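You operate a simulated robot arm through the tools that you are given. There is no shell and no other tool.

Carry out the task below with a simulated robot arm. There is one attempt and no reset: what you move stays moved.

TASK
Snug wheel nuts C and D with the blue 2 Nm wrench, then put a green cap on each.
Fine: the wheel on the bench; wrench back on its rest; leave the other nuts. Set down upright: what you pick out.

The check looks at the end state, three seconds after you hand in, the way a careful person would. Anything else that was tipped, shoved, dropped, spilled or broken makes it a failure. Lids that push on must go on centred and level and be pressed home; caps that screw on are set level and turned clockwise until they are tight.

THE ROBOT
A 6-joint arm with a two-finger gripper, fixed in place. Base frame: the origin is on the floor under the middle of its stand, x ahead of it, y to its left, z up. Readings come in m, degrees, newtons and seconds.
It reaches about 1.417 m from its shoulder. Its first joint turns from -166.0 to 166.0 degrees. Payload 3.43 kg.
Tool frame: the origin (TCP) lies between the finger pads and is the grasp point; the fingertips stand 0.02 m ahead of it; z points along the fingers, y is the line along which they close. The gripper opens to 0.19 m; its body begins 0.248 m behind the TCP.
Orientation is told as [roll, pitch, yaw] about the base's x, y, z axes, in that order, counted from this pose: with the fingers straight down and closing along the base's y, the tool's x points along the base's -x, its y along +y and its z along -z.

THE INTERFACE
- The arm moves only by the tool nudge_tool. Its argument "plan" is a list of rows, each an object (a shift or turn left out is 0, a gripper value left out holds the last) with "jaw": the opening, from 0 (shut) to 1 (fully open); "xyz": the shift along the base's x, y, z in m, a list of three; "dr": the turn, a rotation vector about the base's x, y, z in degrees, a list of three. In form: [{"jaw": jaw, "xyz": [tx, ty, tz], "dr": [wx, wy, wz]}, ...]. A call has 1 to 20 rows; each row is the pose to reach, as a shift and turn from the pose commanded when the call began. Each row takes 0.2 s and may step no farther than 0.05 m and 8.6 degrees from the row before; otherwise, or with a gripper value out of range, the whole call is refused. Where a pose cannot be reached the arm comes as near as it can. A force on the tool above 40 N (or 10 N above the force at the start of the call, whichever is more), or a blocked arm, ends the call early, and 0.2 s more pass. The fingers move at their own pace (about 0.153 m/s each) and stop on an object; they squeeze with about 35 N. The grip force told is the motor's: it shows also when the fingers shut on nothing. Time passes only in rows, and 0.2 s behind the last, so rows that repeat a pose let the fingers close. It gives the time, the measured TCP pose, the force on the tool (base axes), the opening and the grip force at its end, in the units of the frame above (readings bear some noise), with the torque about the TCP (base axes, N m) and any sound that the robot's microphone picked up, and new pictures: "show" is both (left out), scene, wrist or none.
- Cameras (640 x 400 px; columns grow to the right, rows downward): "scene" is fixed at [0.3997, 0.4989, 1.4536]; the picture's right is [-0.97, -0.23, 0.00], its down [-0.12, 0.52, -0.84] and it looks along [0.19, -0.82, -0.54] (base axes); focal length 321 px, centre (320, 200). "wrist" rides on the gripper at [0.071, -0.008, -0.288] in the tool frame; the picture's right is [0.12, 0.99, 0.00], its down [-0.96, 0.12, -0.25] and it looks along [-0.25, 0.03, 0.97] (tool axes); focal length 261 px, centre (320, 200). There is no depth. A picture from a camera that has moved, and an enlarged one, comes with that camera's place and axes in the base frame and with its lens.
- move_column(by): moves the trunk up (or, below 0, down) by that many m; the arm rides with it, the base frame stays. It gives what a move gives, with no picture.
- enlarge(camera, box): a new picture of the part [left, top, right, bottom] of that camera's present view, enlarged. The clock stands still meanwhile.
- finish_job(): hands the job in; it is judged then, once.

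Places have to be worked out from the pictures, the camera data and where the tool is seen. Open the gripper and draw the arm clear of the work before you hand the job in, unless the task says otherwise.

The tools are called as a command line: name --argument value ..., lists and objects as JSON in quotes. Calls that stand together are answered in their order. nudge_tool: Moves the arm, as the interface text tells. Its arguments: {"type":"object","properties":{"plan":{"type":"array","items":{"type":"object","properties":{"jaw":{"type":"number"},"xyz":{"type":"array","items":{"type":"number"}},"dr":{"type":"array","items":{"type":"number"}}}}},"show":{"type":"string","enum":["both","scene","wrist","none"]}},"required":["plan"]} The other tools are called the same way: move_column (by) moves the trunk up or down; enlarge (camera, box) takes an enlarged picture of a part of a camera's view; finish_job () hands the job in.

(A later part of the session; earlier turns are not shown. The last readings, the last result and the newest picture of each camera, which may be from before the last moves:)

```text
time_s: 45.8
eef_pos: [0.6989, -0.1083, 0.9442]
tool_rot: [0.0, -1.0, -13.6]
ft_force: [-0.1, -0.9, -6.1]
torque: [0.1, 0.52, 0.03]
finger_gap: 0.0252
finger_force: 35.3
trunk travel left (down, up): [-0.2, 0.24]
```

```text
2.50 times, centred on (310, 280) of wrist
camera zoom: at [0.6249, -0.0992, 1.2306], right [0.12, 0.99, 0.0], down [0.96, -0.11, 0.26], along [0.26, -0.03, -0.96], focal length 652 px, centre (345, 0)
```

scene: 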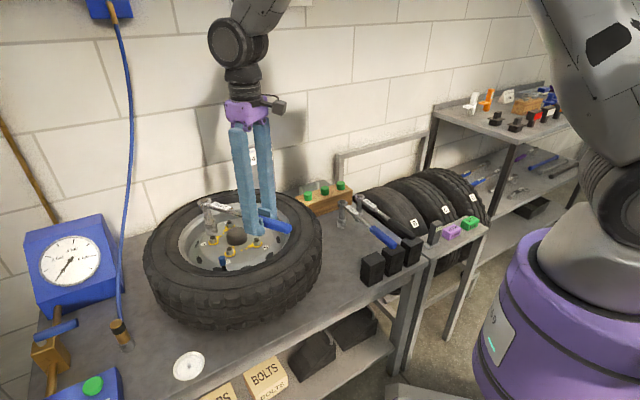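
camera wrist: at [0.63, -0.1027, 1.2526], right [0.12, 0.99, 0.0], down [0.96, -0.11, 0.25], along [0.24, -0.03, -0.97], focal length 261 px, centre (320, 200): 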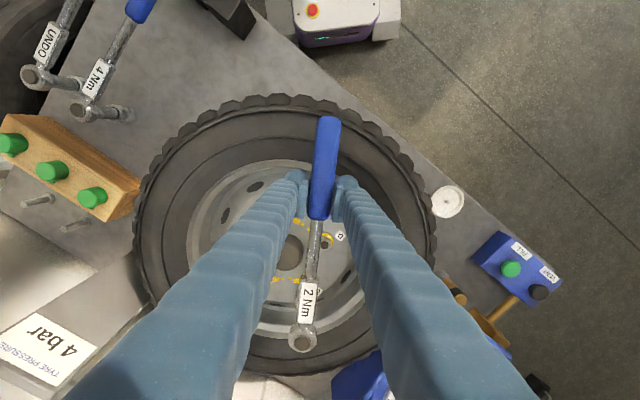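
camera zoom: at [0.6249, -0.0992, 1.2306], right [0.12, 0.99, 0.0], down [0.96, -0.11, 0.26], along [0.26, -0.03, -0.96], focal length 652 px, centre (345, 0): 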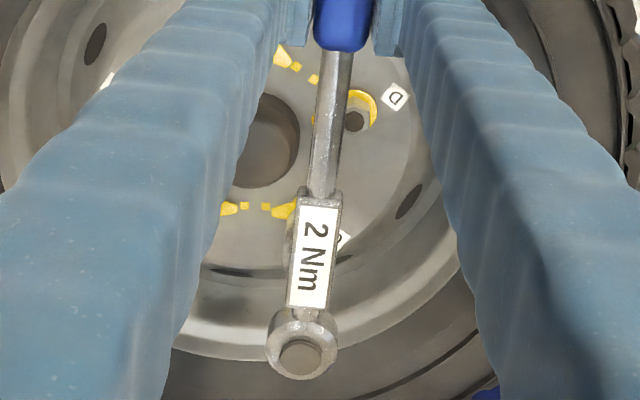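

The socket is lined up over nut C with the corners visually matched. I'll lower in small steps.

nudge_tool --plan '[{"xyz": [0, 0, -0.002]}, {"xyz": [0, 0, -0.004]}, {"xyz": [0, 0, -0.006]}, {"xyz": [0, 0, -0.008]}, {"xyz": [0, 0, -0.01]}]' --show "none"

enlarge --camera "scene" --box '[202, 222, 232, 247]'

```text
time_s: 47.0
eef_pos: [0.699, -0.1087, 0.9339]
tool_rot: [0.0, -0.9, -13.6]
ft_force: [0.3, 0.5, -6.6]
torque: [0.15, 0.53, 0.02]
finger_gap: 0.0251
finger_force: 34.9
trunk travel left (down, up): [-0.2, 0.24]
```

```text
16.00 times, centred on (217, 234) of scene
camera zoom: at [0.3997, 0.4989, 1.4536], right [-0.97, -0.23, 0.0], down [-0.12, 0.52, -0.84], along [0.19, -0.82, -0.54], focal length 5137 px, centre (1968, -352)
```

zoom: 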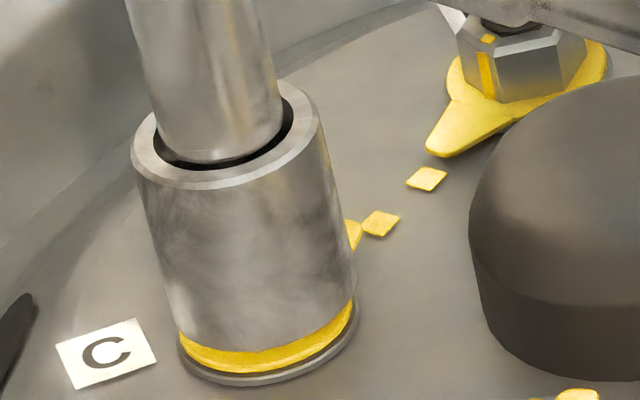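

The socket is over the hex with no resistance. I'll lower another 5 mm.

nudge_tool --plan '[{"xyz": [0, 0, -0.002]}, {"xyz": [0, 0, -0.0035]}, {"xyz": [0, 0, -0.005]}]' --show "none"

enlarge --camera "scene" --box '[202, 222, 232, 247]'

enlarge --camera "wrist" --box '[260, 170, 380, 370]'

```text
time_s: 47.8
eef_pos: [0.6992, -0.1095, 0.9291]
tool_rot: [-0.2, -1.1, -13.5]
ft_force: [1.7, 0.0, -6.0]
torque: [0.1, 0.46, -0.03]
finger_gap: 0.0248
finger_force: 35.5
trunk travel left (down, up): [-0.2, 0.24]
```

```text
16.00 times, centred on (217, 234) of scene
camera zoom: at [0.3997, 0.4989, 1.4536], right [-0.97, -0.23, 0.0], down [-0.12, 0.52, -0.84], along [0.19, -0.82, -0.54], focal length 5137 px, centre (1968, -352)
```

zoom: 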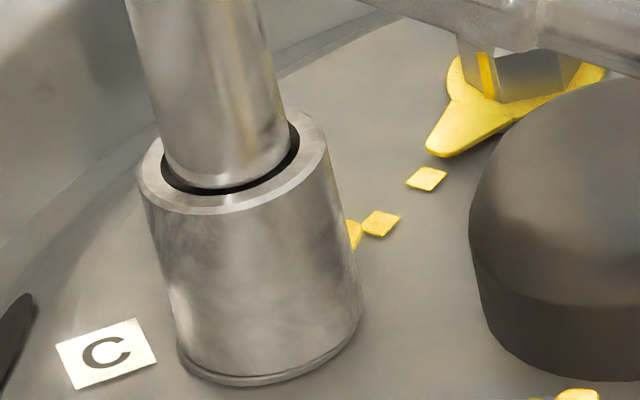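

```text
2.00 times, centred on (320, 270) of wrist
camera zoom: at [0.6244, -0.0993, 1.2157], right [0.12, 0.99, 0.0], down [0.96, -0.11, 0.26], along [0.26, -0.03, -0.96], focal length 521 px, centre (320, 60)
```

zoom: 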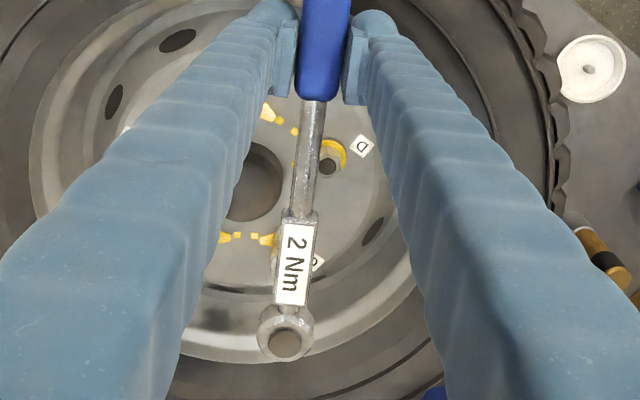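

The socket is fully seated over the hex. Now I'll turn clockwise about the nut axis with the longer lever, in small batches, listening for the click.

nudge_tool --plan '[{"xyz": [0.0008, 0.0033, 0.001], "dr": [0, 0, -1]}, {"xyz": [0.00163, 0.00656, 0.001], "dr": [0, 0, -2]}, {"xyz": [0.0025, 0.0098, 0.001], "dr": [0, 0, -3]}, {"xyz": [0.0035, 0.01306, 0.001], "dr": [0, 0, -4]}]' --show "none"

```text
time_s: 48.8
eef_pos: [0.703, -0.0959, 0.9301]
tool_rot: [-0.1, -1.0, -17.6]
ft_force: [2.3, -3.6, -5.7]
torque: [-0.18, 0.21, 0.39]
finger_gap: 0.025
finger_force: 35.0
trunk travel left (down, up): [-0.2, 0.24]
```

The load is building: 0.39 N·m at the tool plus about 2.8 N on the 0.194 m lever gives roughly 0.9 N·m at the nut. I'll continue in 1° steps.

nudge_tool --plan '[{"xyz": [0.0013, 0.0031, 0], "dr": [0, 0, -1]}, {"xyz": [0.0024, 0.0063, 0], "dr": [0, 0, -2]}]' --show "none"

nudge_tool --plan '[{"xyz": [0.0012, 0.0031, 0], "dr": [0, 0, -1]}, {"xyz": [0.0024, 0.0062, 0], "dr": [0, 0, -2]}]' --show "none"

```text
time_s: 49.4
eef_pos: [0.705, -0.0896, 0.9307]
tool_rot: [0.1, -1.0, -19.5]
ft_force: [2.0, -5.3, -6.2]
torque: [-0.45, 0.27, 0.74]
finger_gap: 0.0252
finger_force: 35.0
trunk travel left (down, up): [-0.2, 0.24]
```

```text
time_s: 50.0
eef_pos: [0.7071, -0.0837, 0.93]
tool_rot: [0.1, -1.1, -21.6]
ft_force: [1.3, -6.8, -5.5]
torque: [-0.37, 0.25, 0.79]
finger_gap: 0.0251
finger_force: 35.0
trunk travel left (down, up): [-0.2, 0.24]
```

The nut torque now works out at about 1.9 N·m. I'll go one degree at a time for the click.

nudge_tool --plan '[{"xyz": [0.0012, 0.0031, 0], "dr": [0, 0, -1]}]' --show "none"

enlarge --camera "scene" --box '[202, 222, 232, 247]'

```text
time_s: 50.4
eef_pos: [0.7075, -0.0814, 0.9302]
tool_rot: [0.0, -1.0, -22.6]
ft_force: [2.1, -6.5, -6.1]
torque: [-0.31, 0.3, 0.92]
finger_gap: 0.025
finger_force: 34.5
trunk travel left (down, up): [-0.2, 0.24]
```

```text
16.00 times, centred on (217, 234) of scene
camera zoom: at [0.3997, 0.4989, 1.4536], right [-0.97, -0.23, 0.0], down [-0.12, 0.52, -0.84], along [0.19, -0.82, -0.54], focal length 5137 px, centre (1968, -352)
```

zoom: 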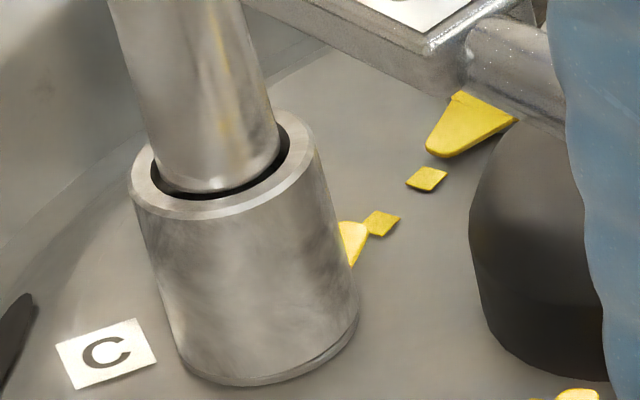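

The pointer is at the mark and there's still no click. I'll continue one degree at a time.

nudge_tool --plan '[{"xyz": [0.0012, 0.003, 0], "dr": [0, 0, -1]}]' --show "none"

nudge_tool --plan '[{"xyz": [0.0013, 0.003, 0], "dr": [0, 0, -1]}]' --show "none"

```text
time_s: 50.8
eef_pos: [0.7105, -0.0781, 0.9286]
tool_rot: [0.0, -1.0, -23.6]
ft_force: [2.5, 0.7, -5.5]
torque: [0.35, 0.18, 0.41]
finger_gap: 0.0253
finger_force: 35.2
trunk travel left (down, up): [-0.2, 0.24]
```

```text
time_s: 51.2
eef_pos: [0.7114, -0.0746, 0.9289]
tool_rot: [-0.1, -1.0, -24.6]
ft_force: [1.1, 0.2, -5.8]
torque: [0.27, 0.26, 0.35]
finger_gap: 0.025
finger_force: 34.7
trunk travel left (down, up): [-0.2, 0.24]
```

The load dropped suddenly, with no click reported. I'll check whether the socket slipped or the wrench broke over.

enlarge --camera "scene" --box '[202, 222, 232, 247]'

enlarge --camera "wrist" --box '[260, 170, 380, 370]'

enlarge --camera "scene" --box '[180, 180, 290, 260]'

```text
16.00 times, centred on (217, 234) of scene
camera zoom: at [0.3997, 0.4989, 1.4536], right [-0.97, -0.23, 0.0], down [-0.12, 0.52, -0.84], along [0.19, -0.82, -0.54], focal length 5137 px, centre (1968, -352)
```

zoom: 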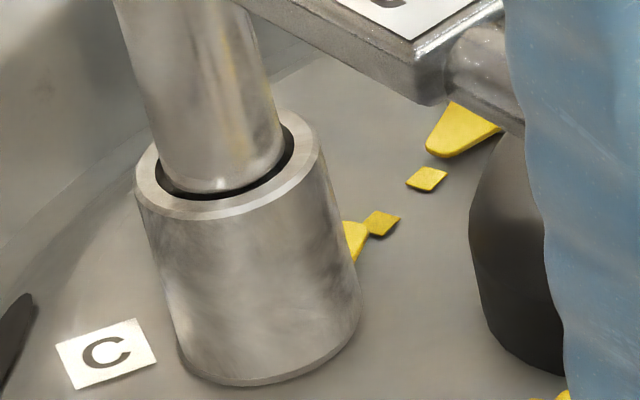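

```text
2.00 times, centred on (320, 270) of wrist
camera zoom: at [0.6399, -0.0501, 1.2165], right [0.31, 0.95, 0.0], down [0.92, -0.29, 0.26], along [0.25, -0.08, -0.96], focal length 521 px, centre (320, 60)
```

zoom: 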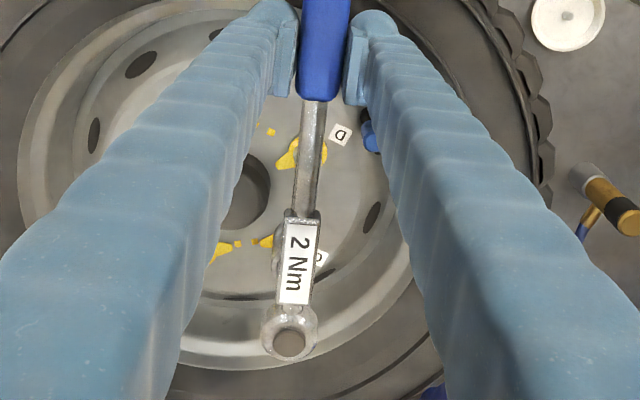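

```text
5.00 times, centred on (235, 220) of scene
camera zoom: at [0.3997, 0.4989, 1.4536], right [-0.97, -0.23, 0.0], down [-0.12, 0.52, -0.84], along [0.19, -0.82, -0.54], focal length 1605 px, centre (745, 100)
```

zoom: 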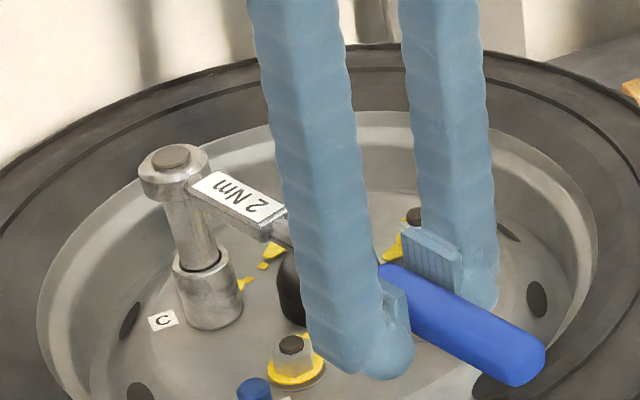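

The pointer now lines up with its mark, and the load fell away at about 2 N·m, which looks like the wrench breaking over. To confirm, I'll back off slightly without loosening and re-apply.

nudge_tool --plan '[{"xyz": [-0.0013, -0.0031, 0], "dr": [0, 0, 1]}, {"xyz": [-0.00264, -0.00623, 0], "dr": [0, 0, 2]}]' --show "none"

nudge_tool --plan '[{"xyz": [-0.0012, -0.0031, 0], "dr": [0, 0, 1]}, {"xyz": [-0.00242, -0.00632, 0], "dr": [0, 0, 2]}]' --show "none"

```text
time_s: 51.8
eef_pos: [0.7088, -0.0804, 0.93]
tool_rot: [0.0, -1.0, -22.6]
ft_force: [2.9, 0.0, -5.5]
torque: [0.19, 0.1, 0.24]
finger_gap: 0.0249
finger_force: 35.5
trunk travel left (down, up): [-0.2, 0.24]
```

```text
time_s: 52.4
eef_pos: [0.7066, -0.087, 0.9304]
tool_rot: [0.0, -1.0, -20.5]
ft_force: [2.4, 0.1, -5.6]
torque: [0.18, 0.64, 0.09]
finger_gap: 0.0252
finger_force: 35.1
trunk travel left (down, up): [-0.2, 0.24]
```

I'll re-apply the clockwise load in 2° batches.

nudge_tool --plan '[{"xyz": [0.00118, 0.00317, 0], "dr": [0, 0, -1]}, {"xyz": [0.00242, 0.00632, 0], "dr": [0, 0, -2]}]' --show "none"

nudge_tool --plan '[{"xyz": [0.0013, 0.00312, 0], "dr": [0, 0, -1]}, {"xyz": [0.00264, 0.00623, 0], "dr": [0, 0, -2]}]' --show "none"

nudge_tool --plan '[{"xyz": [0.0014, 0.00307, 0], "dr": [0, 0, -1]}, {"xyz": [0.00286, 0.00613, 0], "dr": [0, 0, -2]}]' --show "none"

```text
time_s: 53.0
eef_pos: [0.7085, -0.0805, 0.9295]
tool_rot: [0.1, -1.0, -22.6]
ft_force: [4.3, 0.3, -6.2]
torque: [0.26, 0.01, 0.41]
finger_gap: 0.0249
finger_force: 34.6
trunk travel left (down, up): [-0.2, 0.24]
```

```text
time_s: 53.6
eef_pos: [0.7122, -0.0742, 0.9299]
tool_rot: [-0.1, -1.0, -24.6]
ft_force: [2.3, 0.2, -5.9]
torque: [0.16, 0.08, 0.24]
finger_gap: 0.025
finger_force: 35.2
trunk travel left (down, up): [-0.2, 0.24]
```

```text
time_s: 54.2
eef_pos: [0.716, -0.0695, 0.9292]
tool_rot: [0.1, -1.1, -26.6]
ft_force: [3.6, -1.8, -7.0]
torque: [0.03, 0.1, 0.44]
finger_gap: 0.0251
finger_force: 34.6
trunk travel left (down, up): [-0.2, 0.24]
```

The load is low (about 0.4 N·m) through this range. I'll look at the pointer and socket again.

enlarge --camera "scene" --box '[202, 222, 232, 247]'

enlarge --camera "wrist" --box '[280, 250, 340, 350]'

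```text
16.00 times, centred on (217, 234) of scene
camera zoom: at [0.3997, 0.4989, 1.4536], right [-0.97, -0.23, 0.0], down [-0.12, 0.52, -0.84], along [0.19, -0.82, -0.54], focal length 5137 px, centre (1968, -352)
```

zoom: 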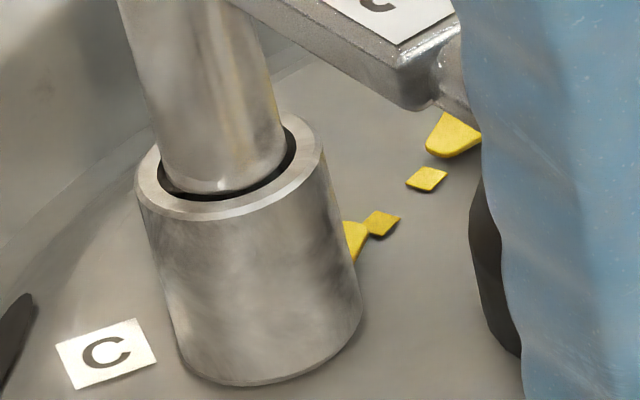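

```text
4.00 times, centred on (310, 300) of wrist
camera zoom: at [0.6439, -0.0416, 1.2168], right [0.34, 0.94, 0.0], down [0.91, -0.33, 0.27], along [0.25, -0.09, -0.96], focal length 1043 px, centre (360, -200)
```

zoom: 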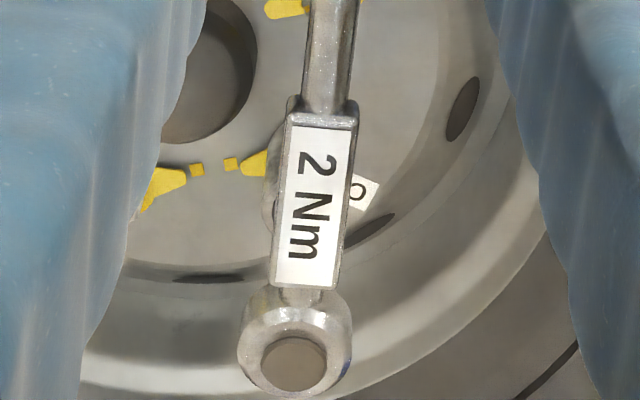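

C's pointer faces its mark squarely, just as B's does, and it didn't move while the wrench freewheeled. I'll turn a few more degrees to see whether the wrench loads up to a click again.

nudge_tool --plan '[{"xyz": [0.0015, 0.00303, 0], "dr": [0, 0, -1]}, {"xyz": [0.00307, 0.00603, 0], "dr": [0, 0, -2]}]' --show "none"

nudge_tool --plan '[{"xyz": [0.0016, 0.003, 0], "dr": [0, 0, -1]}, {"xyz": [0.00328, 0.00592, 0], "dr": [0, 0, -2]}]' --show "none"

```text
time_s: 54.8
eef_pos: [0.7174, -0.0619, 0.93]
tool_rot: [0.0, -0.9, -28.6]
ft_force: [5.2, -9.2, -7.7]
torque: [-0.44, 0.22, 0.84]
finger_gap: 0.0252
finger_force: 35.0
trunk travel left (down, up): [-0.2, 0.24]
```

```text
time_s: 55.4
eef_pos: [0.721, -0.0571, 0.9297]
tool_rot: [0.0, -1.0, -30.6]
ft_force: [5.1, -9.7, -7.6]
torque: [-0.35, 0.28, 0.88]
finger_gap: 0.0251
finger_force: 35.0
trunk travel left (down, up): [-0.2, 0.24]
```

The load is back to about 2.0 N·m. I'll check whether the pointer has moved.

enlarge --camera "wrist" --box '[280, 250, 340, 350]'

enlarge --camera "scene" --box '[202, 222, 232, 247]'

```text
4.00 times, centred on (310, 300) of wrist
camera zoom: at [0.6524, -0.0252, 1.2166], right [0.4, 0.92, 0.0], down [0.88, -0.39, 0.26], along [0.24, -0.11, -0.96], focal length 1043 px, centre (360, -200)
```

zoom: 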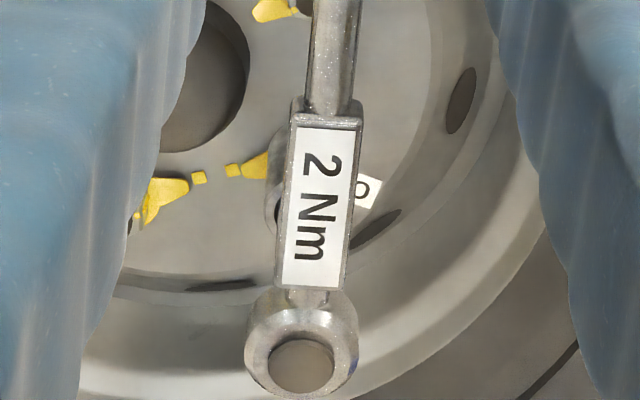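

```text
16.00 times, centred on (217, 234) of scene
camera zoom: at [0.3997, 0.4989, 1.4536], right [-0.97, -0.23, 0.0], down [-0.12, 0.52, -0.84], along [0.19, -0.82, -0.54], focal length 5137 px, centre (1968, -352)
```

zoom: 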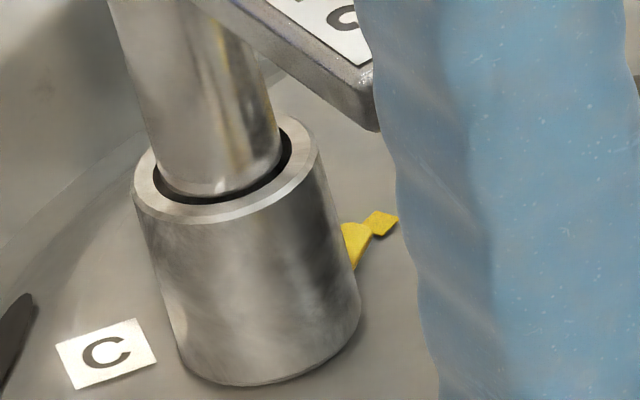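

The pointer is still on its mark, with the torque right around 2 N·m. I'll try one more degree to catch the click, then stop.

nudge_tool --plan '[{"xyz": [0.0017, 0.0029, 0], "dr": [0, 0, -1]}]' --show "none"

```text
time_s: 55.8
eef_pos: [0.7227, -0.0536, 0.9306]
tool_rot: [0.1, -1.0, -31.6]
ft_force: [8.5, -3.0, -8.6]
torque: [0.2, -0.01, 0.41]
finger_gap: 0.0253
finger_force: 34.8
trunk travel left (down, up): [-0.2, 0.24]
```

The load released again right at about 2 N·m. I'll check the socket posture and the pointer.

enlarge --camera "scene" --box '[202, 222, 232, 247]'

enlarge --camera "wrist" --box '[260, 170, 380, 370]'

enlarge --camera "scene" --box '[180, 180, 290, 260]'

```text
16.00 times, centred on (217, 234) of scene
camera zoom: at [0.3997, 0.4989, 1.4536], right [-0.97, -0.23, 0.0], down [-0.12, 0.52, -0.84], along [0.19, -0.82, -0.54], focal length 5137 px, centre (1968, -352)
```

zoom: 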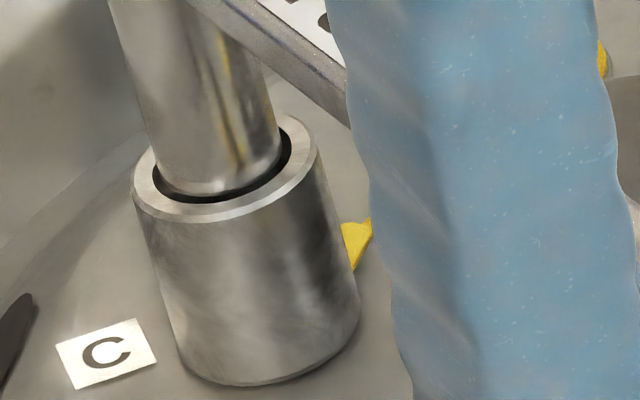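

```text
2.00 times, centred on (320, 270) of wrist
camera zoom: at [0.6548, -0.0206, 1.2167], right [0.42, 0.91, 0.0], down [0.88, -0.4, 0.26], along [0.24, -0.11, -0.96], focal length 521 px, centre (320, 60)
```

zoom: 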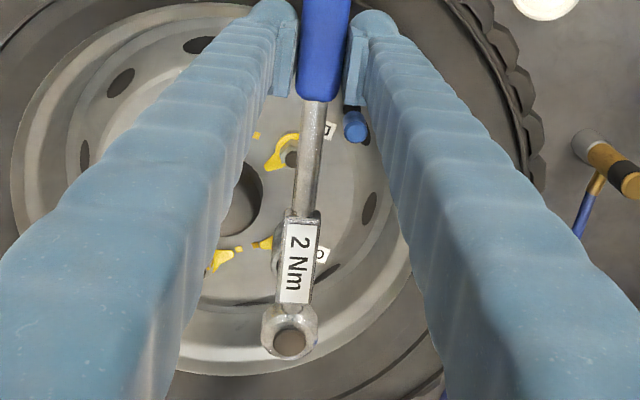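

```text
5.00 times, centred on (235, 220) of scene
camera zoom: at [0.3997, 0.4989, 1.4536], right [-0.97, -0.23, 0.0], down [-0.12, 0.52, -0.84], along [0.19, -0.82, -0.54], focal length 1605 px, centre (745, 100)
```

zoom: 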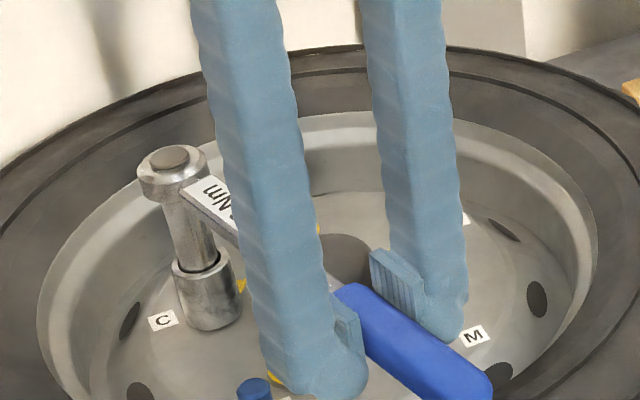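

The pointer stays at its mark while the wrench releases at about 2 N·m each time, so C is at the wrench's limit. I'll relax the load and lift the wrench straight off.

nudge_tool --plan '[{"xyz": [0.0005, -0.0035, 0], "dr": [0, 0, 1]}, {"xyz": [0.0005, -0.0065, 0], "dr": [0, 0, 2]}, {"xyz": [0.0005, -0.0065, 0], "dr": [0, 0, 2]}]' --show "none"

```text
time_s: 56.6
eef_pos: [0.7222, -0.0599, 0.9306]
tool_rot: [-0.2, -0.9, -29.7]
ft_force: [-0.3, -0.2, -5.9]
torque: [0.23, 0.59, -0.11]
finger_gap: 0.025
finger_force: 35.3
trunk travel left (down, up): [-0.2, 0.24]
```

It's unloaded, with forces near zero. I'll lift straight up and check nut C.

nudge_tool --plan '[{"xyz": [0, 0, 0.005]}, {"xyz": [0, 0, 0.012]}, {"xyz": [0, 0, 0.025]}, {"xyz": [0, 0, 0.045]}, {"xyz": [0, 0, 0.07]}, {"xyz": [0, 0, 0.095]}, {"xyz": [0, 0, 0.095]}]' --show "none"

enlarge --camera "scene" --box '[202, 222, 232, 247]'

enlarge --camera "wrist" --box '[260, 170, 380, 370]'

enlarge --camera "scene" --box '[160, 150, 290, 270]'

```text
time_s: 58.2
eef_pos: [0.7218, -0.0604, 1.0248]
tool_rot: [0.0, -1.0, -29.6]
ft_force: [-0.3, -0.4, -6.3]
torque: [0.29, 0.45, 0.04]
finger_gap: 0.0251
finger_force: 34.9
trunk travel left (down, up): [-0.2, 0.24]
```

```text
16.00 times, centred on (217, 234) of scene
camera zoom: at [0.3997, 0.4989, 1.4536], right [-0.97, -0.23, 0.0], down [-0.12, 0.52, -0.84], along [0.19, -0.82, -0.54], focal length 5137 px, centre (1968, -352)
```

zoom: 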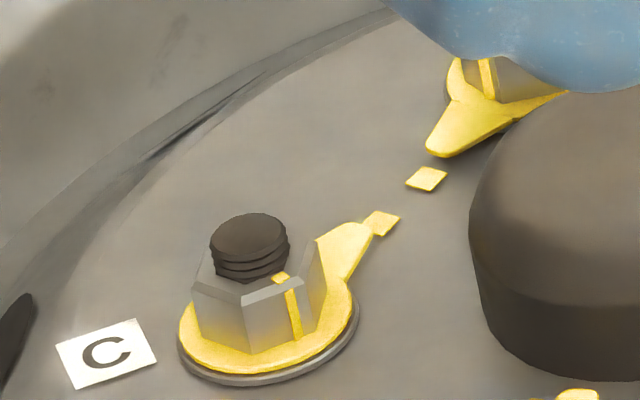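

```text
2.00 times, centred on (320, 270) of wrist
camera zoom: at [0.6537, -0.0288, 1.3125], right [0.39, 0.92, 0.0], down [0.89, -0.37, 0.26], along [0.24, -0.1, -0.96], focal length 521 px, centre (320, 60)
```

zoom: 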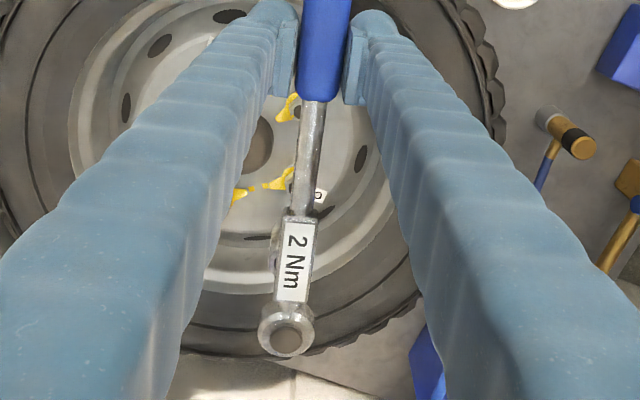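

```text
3.33 times, centred on (225, 210) of scene
camera zoom: at [0.3997, 0.4989, 1.4536], right [-0.97, -0.23, 0.0], down [-0.12, 0.52, -0.84], along [0.19, -0.82, -0.54], focal length 1070 px, centre (637, 167)
```

zoom: 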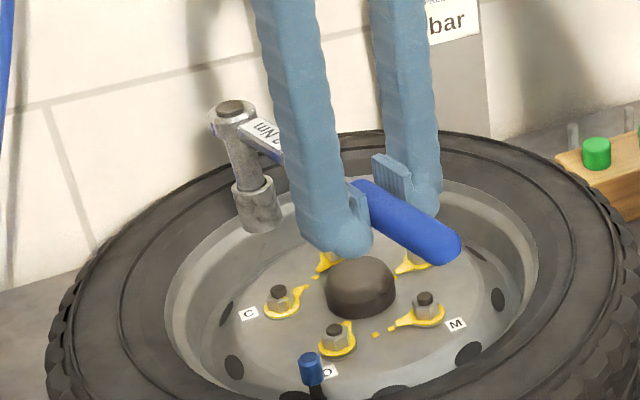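

C's pointer now points squarely at its mark, and I count C as snug. Next is nut D at about (0.815, -0.116). I'll carry the wrench there with the handle at about 176°, matching D's hex corners.

nudge_tool --plan '[{"xyz": [-0.016, -0.008, 0], "dr": [0, 0, 4]}, {"xyz": [-0.035, -0.017, 0], "dr": [0, 0, 9]}, {"xyz": [-0.055, -0.026, 0], "dr": [0, 0, 14.5]}, {"xyz": [-0.075, -0.036, 0], "dr": [0, 0, 20]}, {"xyz": [-0.09, -0.043, 0], "dr": [0, 0, 24]}, {"xyz": [-0.0974, -0.0462, 0], "dr": [0, 0, 26.1]}, {"xyz": [-0.0974, -0.0462, -0.02], "dr": [0, 0, 26.1]}, {"xyz": [-0.0974, -0.0462, -0.045], "dr": [0, 0, 26.1]}, {"xyz": [-0.0974, -0.0462, -0.06], "dr": [0, 0, 26.1]}, {"xyz": [-0.0974, -0.0462, -0.06], "dr": [0, 0, 26.1]}]' --show "both"

enlarge --camera "scene" --box '[190, 190, 270, 265]'

enlarge --camera "scene" --box '[215, 230, 245, 255]'

enlarge --camera "wrist" --box '[260, 170, 380, 370]'

```text
time_s: 60.4
eef_pos: [0.625, -0.1055, 0.9652]
tool_rot: [0.0, -1.0, -3.6]
ft_force: [-0.4, -0.2, -5.6]
torque: [0.03, 0.54, 0.02]
finger_gap: 0.0248
finger_force: 34.4
trunk travel left (down, up): [-0.2, 0.24]
camera wrist: at [0.5499, -0.1097, 1.2524], right [-0.06, 1.0, 0.0], down [0.96, 0.06, 0.26], along [0.26, 0.01, -0.96], focal length 261 px, centre (320, 200)
```

scene: 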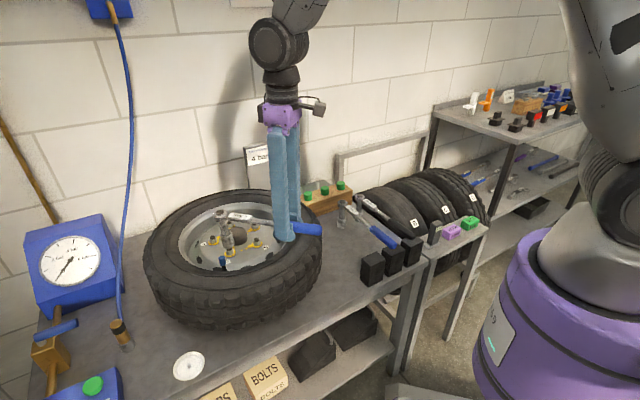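
wrist: 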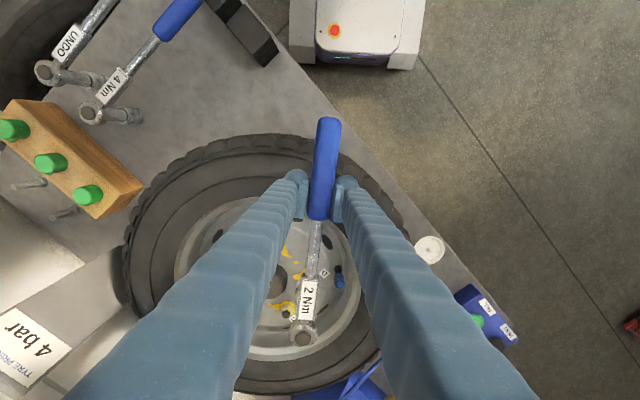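

```text
5.33 times, centred on (230, 228) of scene
camera zoom: at [0.3997, 0.4989, 1.4536], right [-0.97, -0.23, 0.0], down [-0.12, 0.52, -0.84], along [0.19, -0.82, -0.54], focal length 1712 px, centre (800, 53)
```

zoom: 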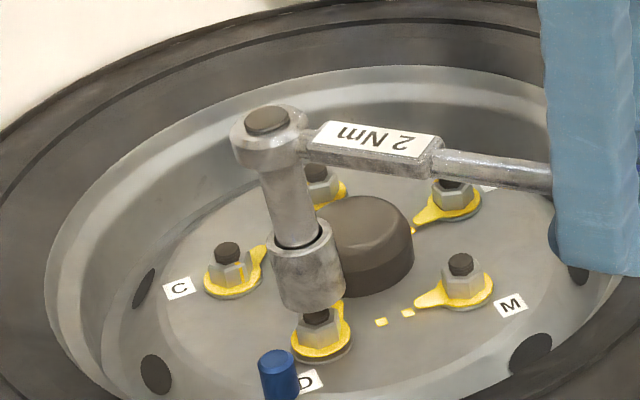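

```text
16.00 times, centred on (230, 242) of scene
camera zoom: at [0.3997, 0.4989, 1.4536], right [-0.97, -0.23, 0.0], down [-0.12, 0.52, -0.84], along [0.19, -0.82, -0.54], focal length 5137 px, centre (1760, -480)
```

zoom: 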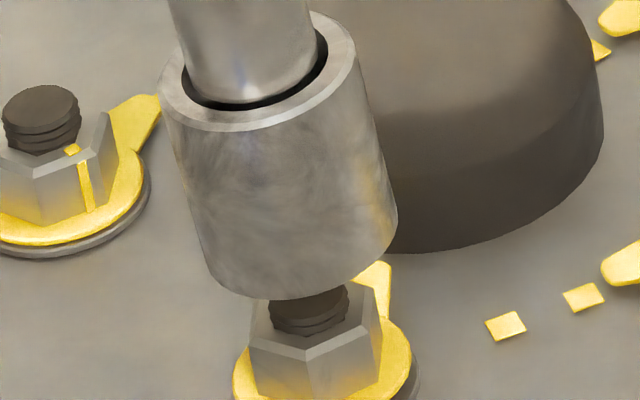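

```text
2.00 times, centred on (320, 270) of wrist
camera zoom: at [0.5499, -0.1097, 1.2524], right [-0.06, 1.0, 0.0], down [0.96, 0.06, 0.26], along [0.26, 0.01, -0.96], focal length 521 px, centre (320, 60)
```

zoom: 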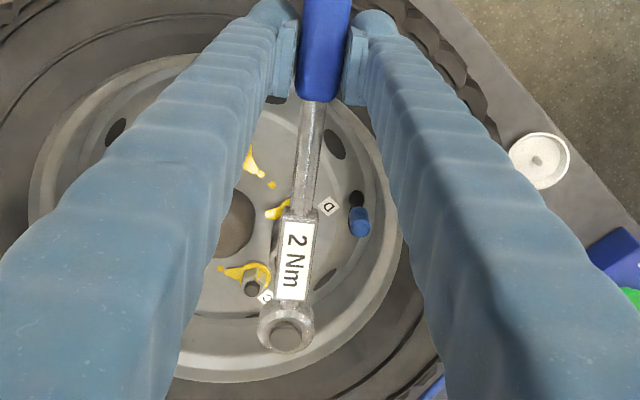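

The socket is just above nut D. I'll zoom slightly lower to compare it with D's ring.

enlarge --camera "scene" --box '[217, 238, 247, 263]'

```text
16.00 times, centred on (232, 250) of scene
camera zoom: at [0.3997, 0.4989, 1.4536], right [-0.97, -0.23, 0.0], down [-0.12, 0.52, -0.84], along [0.19, -0.82, -0.54], focal length 5137 px, centre (1728, -608)
```

zoom: 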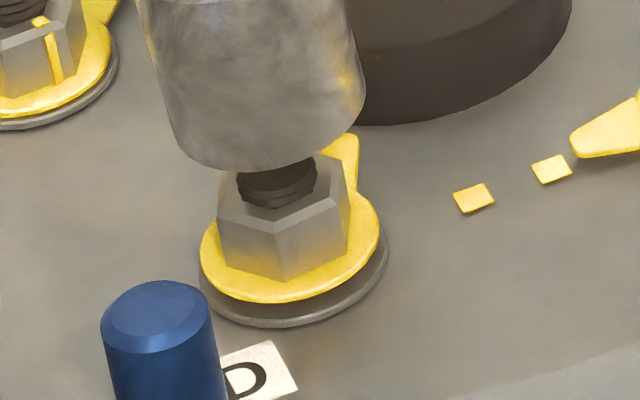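

The wrench has slipped to roughly 3° of droop. I'll pitch the tool to bring it level again and re-check.

nudge_tool --plan '[{"dr": [-0.06, -1.0, 0]}, {"dr": [-0.12, -2.0, 0]}, {"dr": [-0.18, -3.0, 0]}, {"dr": [-0.18, -3.0, 0]}]' --show "none"

enlarge --camera "scene" --box '[195, 195, 255, 265]'

enlarge --camera "scene" --box '[217, 238, 247, 263]'

enlarge --camera "wrist" --box '[260, 170, 380, 370]'

```text
time_s: 61.4
eef_pos: [0.624, -0.1055, 0.966]
tool_rot: [0.0, -4.1, -3.5]
ft_force: [-1.0, -0.2, -5.9]
torque: [0.04, 0.49, 0.03]
finger_gap: 0.0253
finger_force: 34.7
trunk travel left (down, up): [-0.2, 0.24]
```

```text
5.71 times, centred on (225, 230) of scene
camera zoom: at [0.3997, 0.4989, 1.4536], right [-0.97, -0.23, 0.0], down [-0.12, 0.52, -0.84], along [0.19, -0.82, -0.54], focal length 1835 px, centre (863, 29)
```

zoom: 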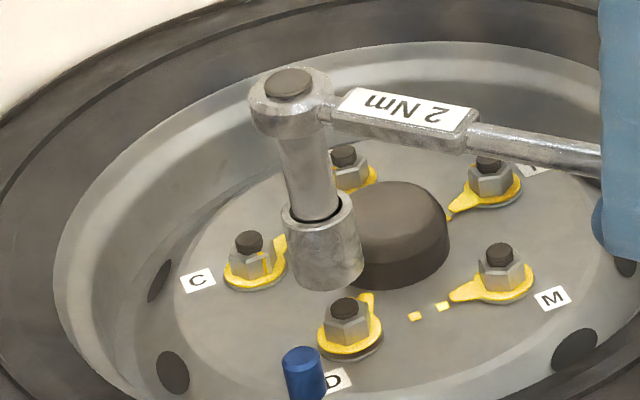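

```text
16.00 times, centred on (232, 250) of scene
camera zoom: at [0.3997, 0.4989, 1.4536], right [-0.97, -0.23, 0.0], down [-0.12, 0.52, -0.84], along [0.19, -0.82, -0.54], focal length 5137 px, centre (1728, -608)
```

zoom: 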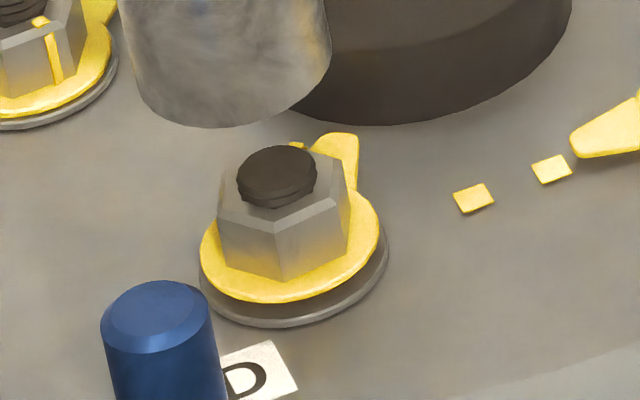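

```text
2.00 times, centred on (320, 270) of wrist
camera zoom: at [0.5351, -0.1087, 1.2478], right [-0.06, 1.0, -0.01], down [0.95, 0.06, 0.32], along [0.31, 0.01, -0.95], focal length 521 px, centre (320, 60)
```

zoom: 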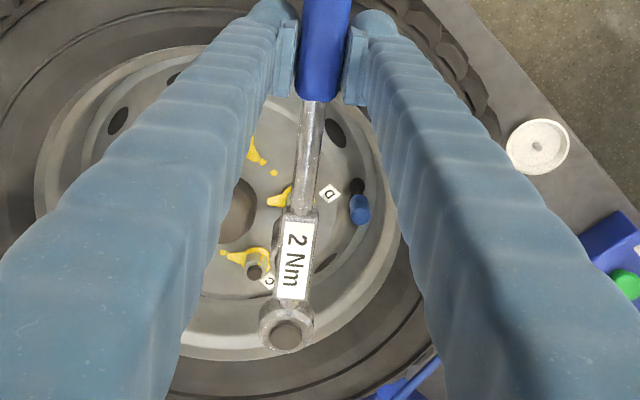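

The socket is upright now, but levelling moved it: the scene view puts the nut about 6 mm in -x and 2 mm in +y from the socket. I'll correct, lower 1.5 cm, and compare again.

nudge_tool --plan '[{"xyz": [-0.003, 0.001, 0]}, {"xyz": [-0.006, 0.002, 0]}, {"xyz": [-0.006, 0.002, -0.008]}, {"xyz": [-0.006, 0.002, -0.015]}, {"xyz": [-0.006, 0.002, -0.015]}]' --show "none"

enlarge --camera "scene" --box '[217, 238, 247, 263]'

enlarge --camera "scene" --box '[195, 195, 255, 265]'

```text
time_s: 62.6
eef_pos: [0.618, -0.104, 0.9499]
tool_rot: [0.1, -4.0, -3.6]
ft_force: [0.4, -0.8, -5.4]
torque: [0.03, 0.53, -0.01]
finger_gap: 0.0253
finger_force: 34.7
trunk travel left (down, up): [-0.2, 0.24]
```

```text
16.00 times, centred on (232, 250) of scene
camera zoom: at [0.3997, 0.4989, 1.4536], right [-0.97, -0.23, 0.0], down [-0.12, 0.52, -0.84], along [0.19, -0.82, -0.54], focal length 5137 px, centre (1728, -608)
```

zoom: 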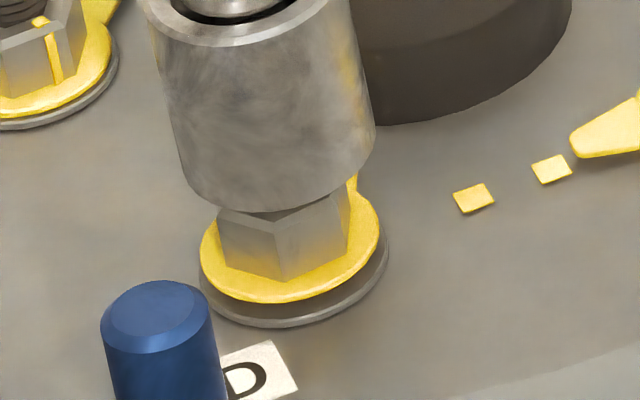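

```text
5.71 times, centred on (225, 230) of scene
camera zoom: at [0.3997, 0.4989, 1.4536], right [-0.97, -0.23, 0.0], down [-0.12, 0.52, -0.84], along [0.19, -0.82, -0.54], focal length 1835 px, centre (863, 29)
```

zoom: 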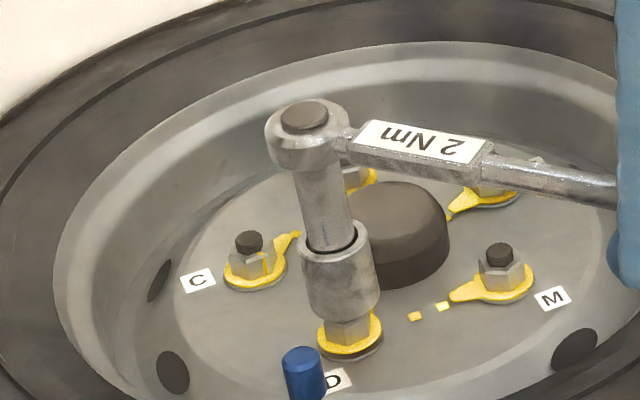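

I over-corrected by about 2 mm. I'll shift +2 mm in x and lower another 7 mm.

nudge_tool --plan '[{"xyz": [0.001, 0, -0.002]}, {"xyz": [0.002, 0, -0.004]}, {"xyz": [0.002, 0, -0.007]}, {"xyz": [0.002, 0, -0.007]}]' --show "none"

enlarge --camera "scene" --box '[217, 238, 247, 263]'

```text
time_s: 63.6
eef_pos: [0.6217, -0.1036, 0.9431]
tool_rot: [0.0, -4.0, -3.5]
ft_force: [-0.6, 0.0, -7.6]
torque: [0.02, 0.52, 0.03]
finger_gap: 0.025
finger_force: 34.9
trunk travel left (down, up): [-0.2, 0.24]
```

```text
16.00 times, centred on (232, 250) of scene
camera zoom: at [0.3997, 0.4989, 1.4536], right [-0.97, -0.23, 0.0], down [-0.12, 0.52, -0.84], along [0.19, -0.82, -0.54], focal length 5137 px, centre (1728, -608)
```

zoom: 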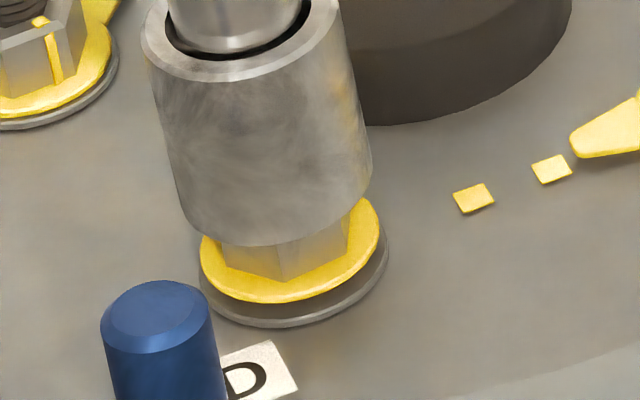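

Alignment looks good now. I'll lower onto the hex in small steps.

nudge_tool --plan '[{"xyz": [0, 0, -0.002]}, {"xyz": [0, 0, -0.004]}, {"xyz": [0, 0, -0.006]}, {"xyz": [0, 0, -0.006]}]' --show "none"

enlarge --camera "scene" --box '[217, 238, 247, 263]'

```text
time_s: 64.6
eef_pos: [0.6216, -0.1041, 0.9367]
tool_rot: [0.0, -4.0, -3.4]
ft_force: [-0.4, -0.9, -6.7]
torque: [0.04, 0.51, 0.01]
finger_gap: 0.025
finger_force: 34.9
trunk travel left (down, up): [-0.2, 0.24]
```

```text
16.00 times, centred on (232, 250) of scene
camera zoom: at [0.3997, 0.4989, 1.4536], right [-0.97, -0.23, 0.0], down [-0.12, 0.52, -0.84], along [0.19, -0.82, -0.54], focal length 5137 px, centre (1728, -608)
```

zoom: 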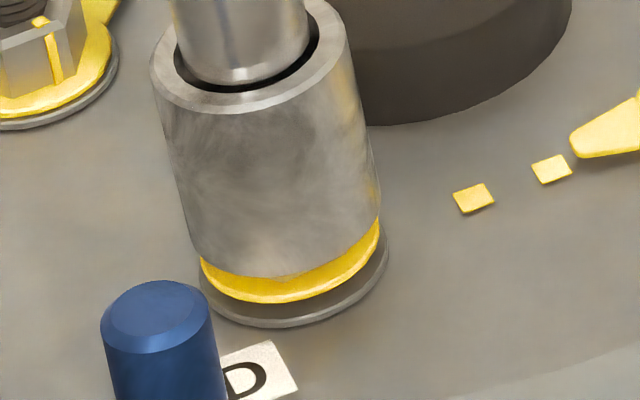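

It's going on without resistance. I'll lower another 5 mm.

nudge_tool --plan '[{"xyz": [0, 0, -0.002]}, {"xyz": [0, 0, -0.004]}, {"xyz": [0, 0, -0.0055]}, {"xyz": [0, 0, -0.0055]}]' --show "none"

enlarge --camera "scene" --box '[217, 238, 247, 263]'

enlarge --camera "wrist" --box '[260, 170, 380, 370]'

```text
time_s: 65.6
eef_pos: [0.6207, -0.1041, 0.9312]
tool_rot: [0.0, -4.1, -3.5]
ft_force: [-0.3, -0.2, -5.7]
torque: [-0.01, 0.54, 0.01]
finger_gap: 0.0249
finger_force: 34.8
trunk travel left (down, up): [-0.2, 0.24]
```

```text
16.00 times, centred on (232, 250) of scene
camera zoom: at [0.3997, 0.4989, 1.4536], right [-0.97, -0.23, 0.0], down [-0.12, 0.52, -0.84], along [0.19, -0.82, -0.54], focal length 5137 px, centre (1728, -608)
```

zoom: 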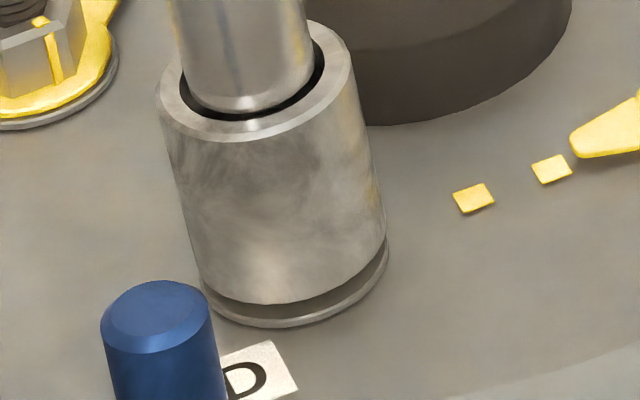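

```text
2.00 times, centred on (320, 270) of wrist
camera zoom: at [0.531, -0.1066, 1.2141], right [-0.06, 1.0, -0.01], down [0.95, 0.06, 0.31], along [0.31, 0.01, -0.95], focal length 521 px, centre (320, 60)
```

zoom: 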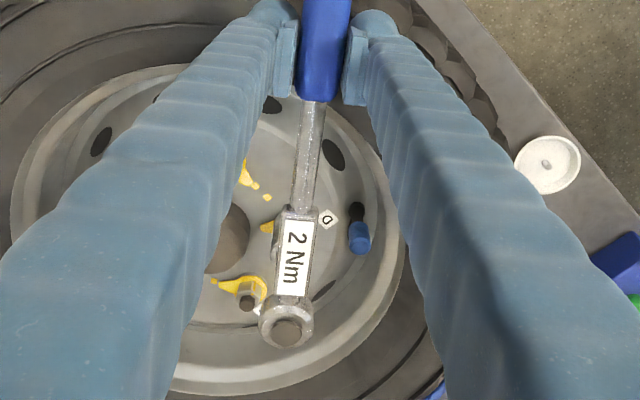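

The socket is seated on nut D. I'll turn clockwise about D's axis, 8° first.

nudge_tool --plan '[{"xyz": [0.0005, 0.00665, 0], "dr": [0, 0, -2]}, {"xyz": [0.00123, 0.01328, 0], "dr": [0, 0, -4]}, {"xyz": [0.00219, 0.01988, 0], "dr": [0, 0, -6]}, {"xyz": [0.00338, 0.02645, 0], "dr": [0, 0, -8]}]' --show "none"

enlarge --camera "scene" --box '[217, 238, 247, 263]'

```text
time_s: 66.6
eef_pos: [0.6245, -0.0772, 0.9325]
tool_rot: [0.0, -4.0, -11.5]
ft_force: [-0.1, -0.3, -6.5]
torque: [0.13, 0.53, 0.0]
finger_gap: 0.0251
finger_force: 35.2
trunk travel left (down, up): [-0.2, 0.24]
```

```text
16.00 times, centred on (232, 250) of scene
camera zoom: at [0.3997, 0.4989, 1.4536], right [-0.97, -0.23, 0.0], down [-0.12, 0.52, -0.84], along [0.19, -0.82, -0.54], focal length 5137 px, centre (1728, -608)
```

zoom: 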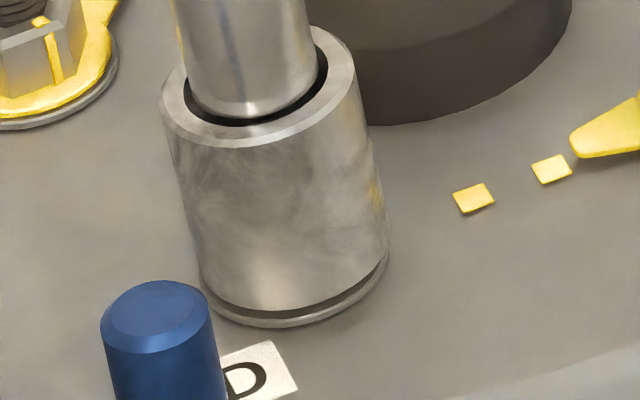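

There's no load yet at 8°. I'll continue another 8°.

nudge_tool --plan '[{"xyz": [0.00143, 0.00651, 0], "dr": [0, 0, -2]}, {"xyz": [0.00307, 0.01298, 0], "dr": [0, 0, -4]}, {"xyz": [0.00495, 0.01938, 0], "dr": [0, 0, -6]}, {"xyz": [0.00704, 0.02571, 0], "dr": [0, 0, -8]}]' --show "none"

enlarge --camera "scene" --box '[217, 238, 247, 263]'

enlarge --camera "wrist" --box '[270, 210, 350, 350]'

```text
time_s: 67.6
eef_pos: [0.6317, -0.0522, 0.9328]
tool_rot: [-0.1, -4.0, -19.5]
ft_force: [-0.5, -0.2, -6.7]
torque: [0.17, 0.48, 0.21]
finger_gap: 0.025
finger_force: 34.7
trunk travel left (down, up): [-0.2, 0.24]
```

```text
16.00 times, centred on (232, 250) of scene
camera zoom: at [0.3997, 0.4989, 1.4536], right [-0.97, -0.23, 0.0], down [-0.12, 0.52, -0.84], along [0.19, -0.82, -0.54], focal length 5137 px, centre (1728, -608)
```

zoom: 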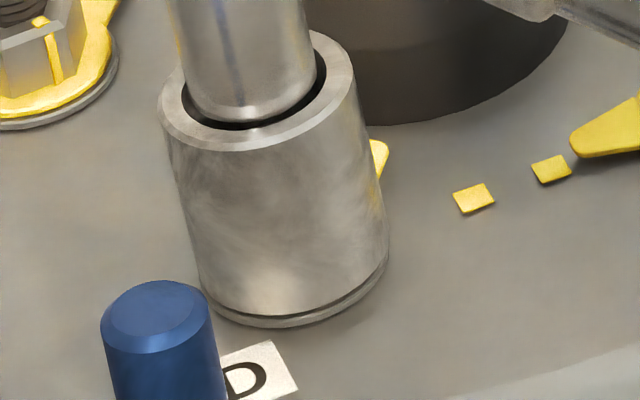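

```text
2.86 times, centred on (310, 280) of wrist
camera zoom: at [0.5443, -0.0293, 1.2144], right [0.22, 0.98, -0.01], down [0.93, -0.21, 0.31], along [0.31, -0.08, -0.95], focal length 745 px, centre (349, -29)
```

zoom: 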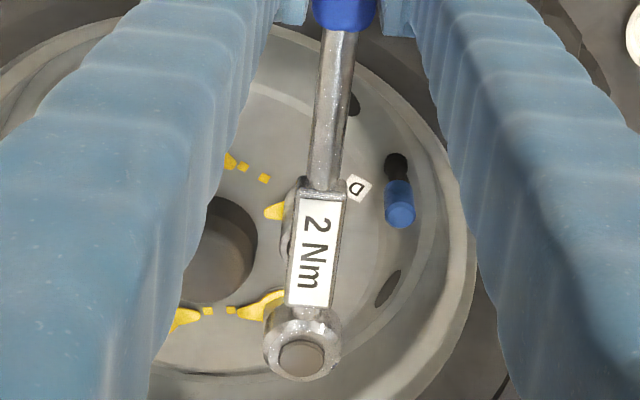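

D's pointer is rotating and the load is starting, 0.21 N·m. I'll continue another 12°.

nudge_tool --plan '[{"xyz": [0.00231, 0.00626, 0], "dr": [0, 0, -2]}, {"xyz": [0.00484, 0.01243, 0], "dr": [0, 0, -4]}, {"xyz": [0.00759, 0.01851, 0], "dr": [0, 0, -6]}, {"xyz": [0.01054, 0.02449, 0], "dr": [0, 0, -8]}, {"xyz": [0.01371, 0.03036, 0], "dr": [0, 0, -10]}, {"xyz": [0.01707, 0.03612, 0], "dr": [0, 0, -12]}]' --show "none"

enlarge --camera "scene" --box '[217, 238, 247, 263]'

```text
time_s: 69.0
eef_pos: [0.6498, -0.0162, 0.9309]
tool_rot: [0.0, -4.0, -31.5]
ft_force: [6.7, -4.4, -8.1]
torque: [-0.04, 0.07, 0.59]
finger_gap: 0.0251
finger_force: 35.4
trunk travel left (down, up): [-0.2, 0.24]
```

```text
16.00 times, centred on (232, 250) of scene
camera zoom: at [0.3997, 0.4989, 1.4536], right [-0.97, -0.23, 0.0], down [-0.12, 0.52, -0.84], along [0.19, -0.82, -0.54], focal length 5137 px, centre (1728, -608)
```

zoom: 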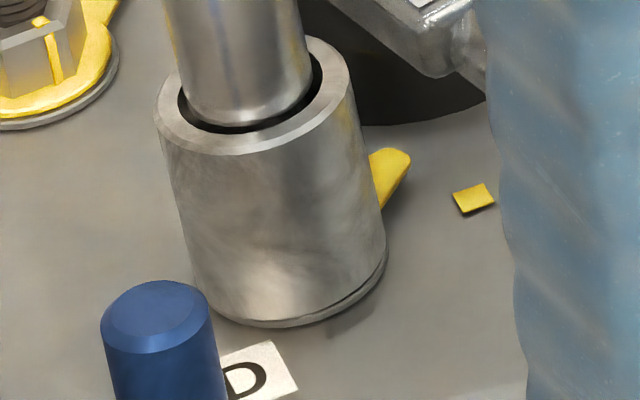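

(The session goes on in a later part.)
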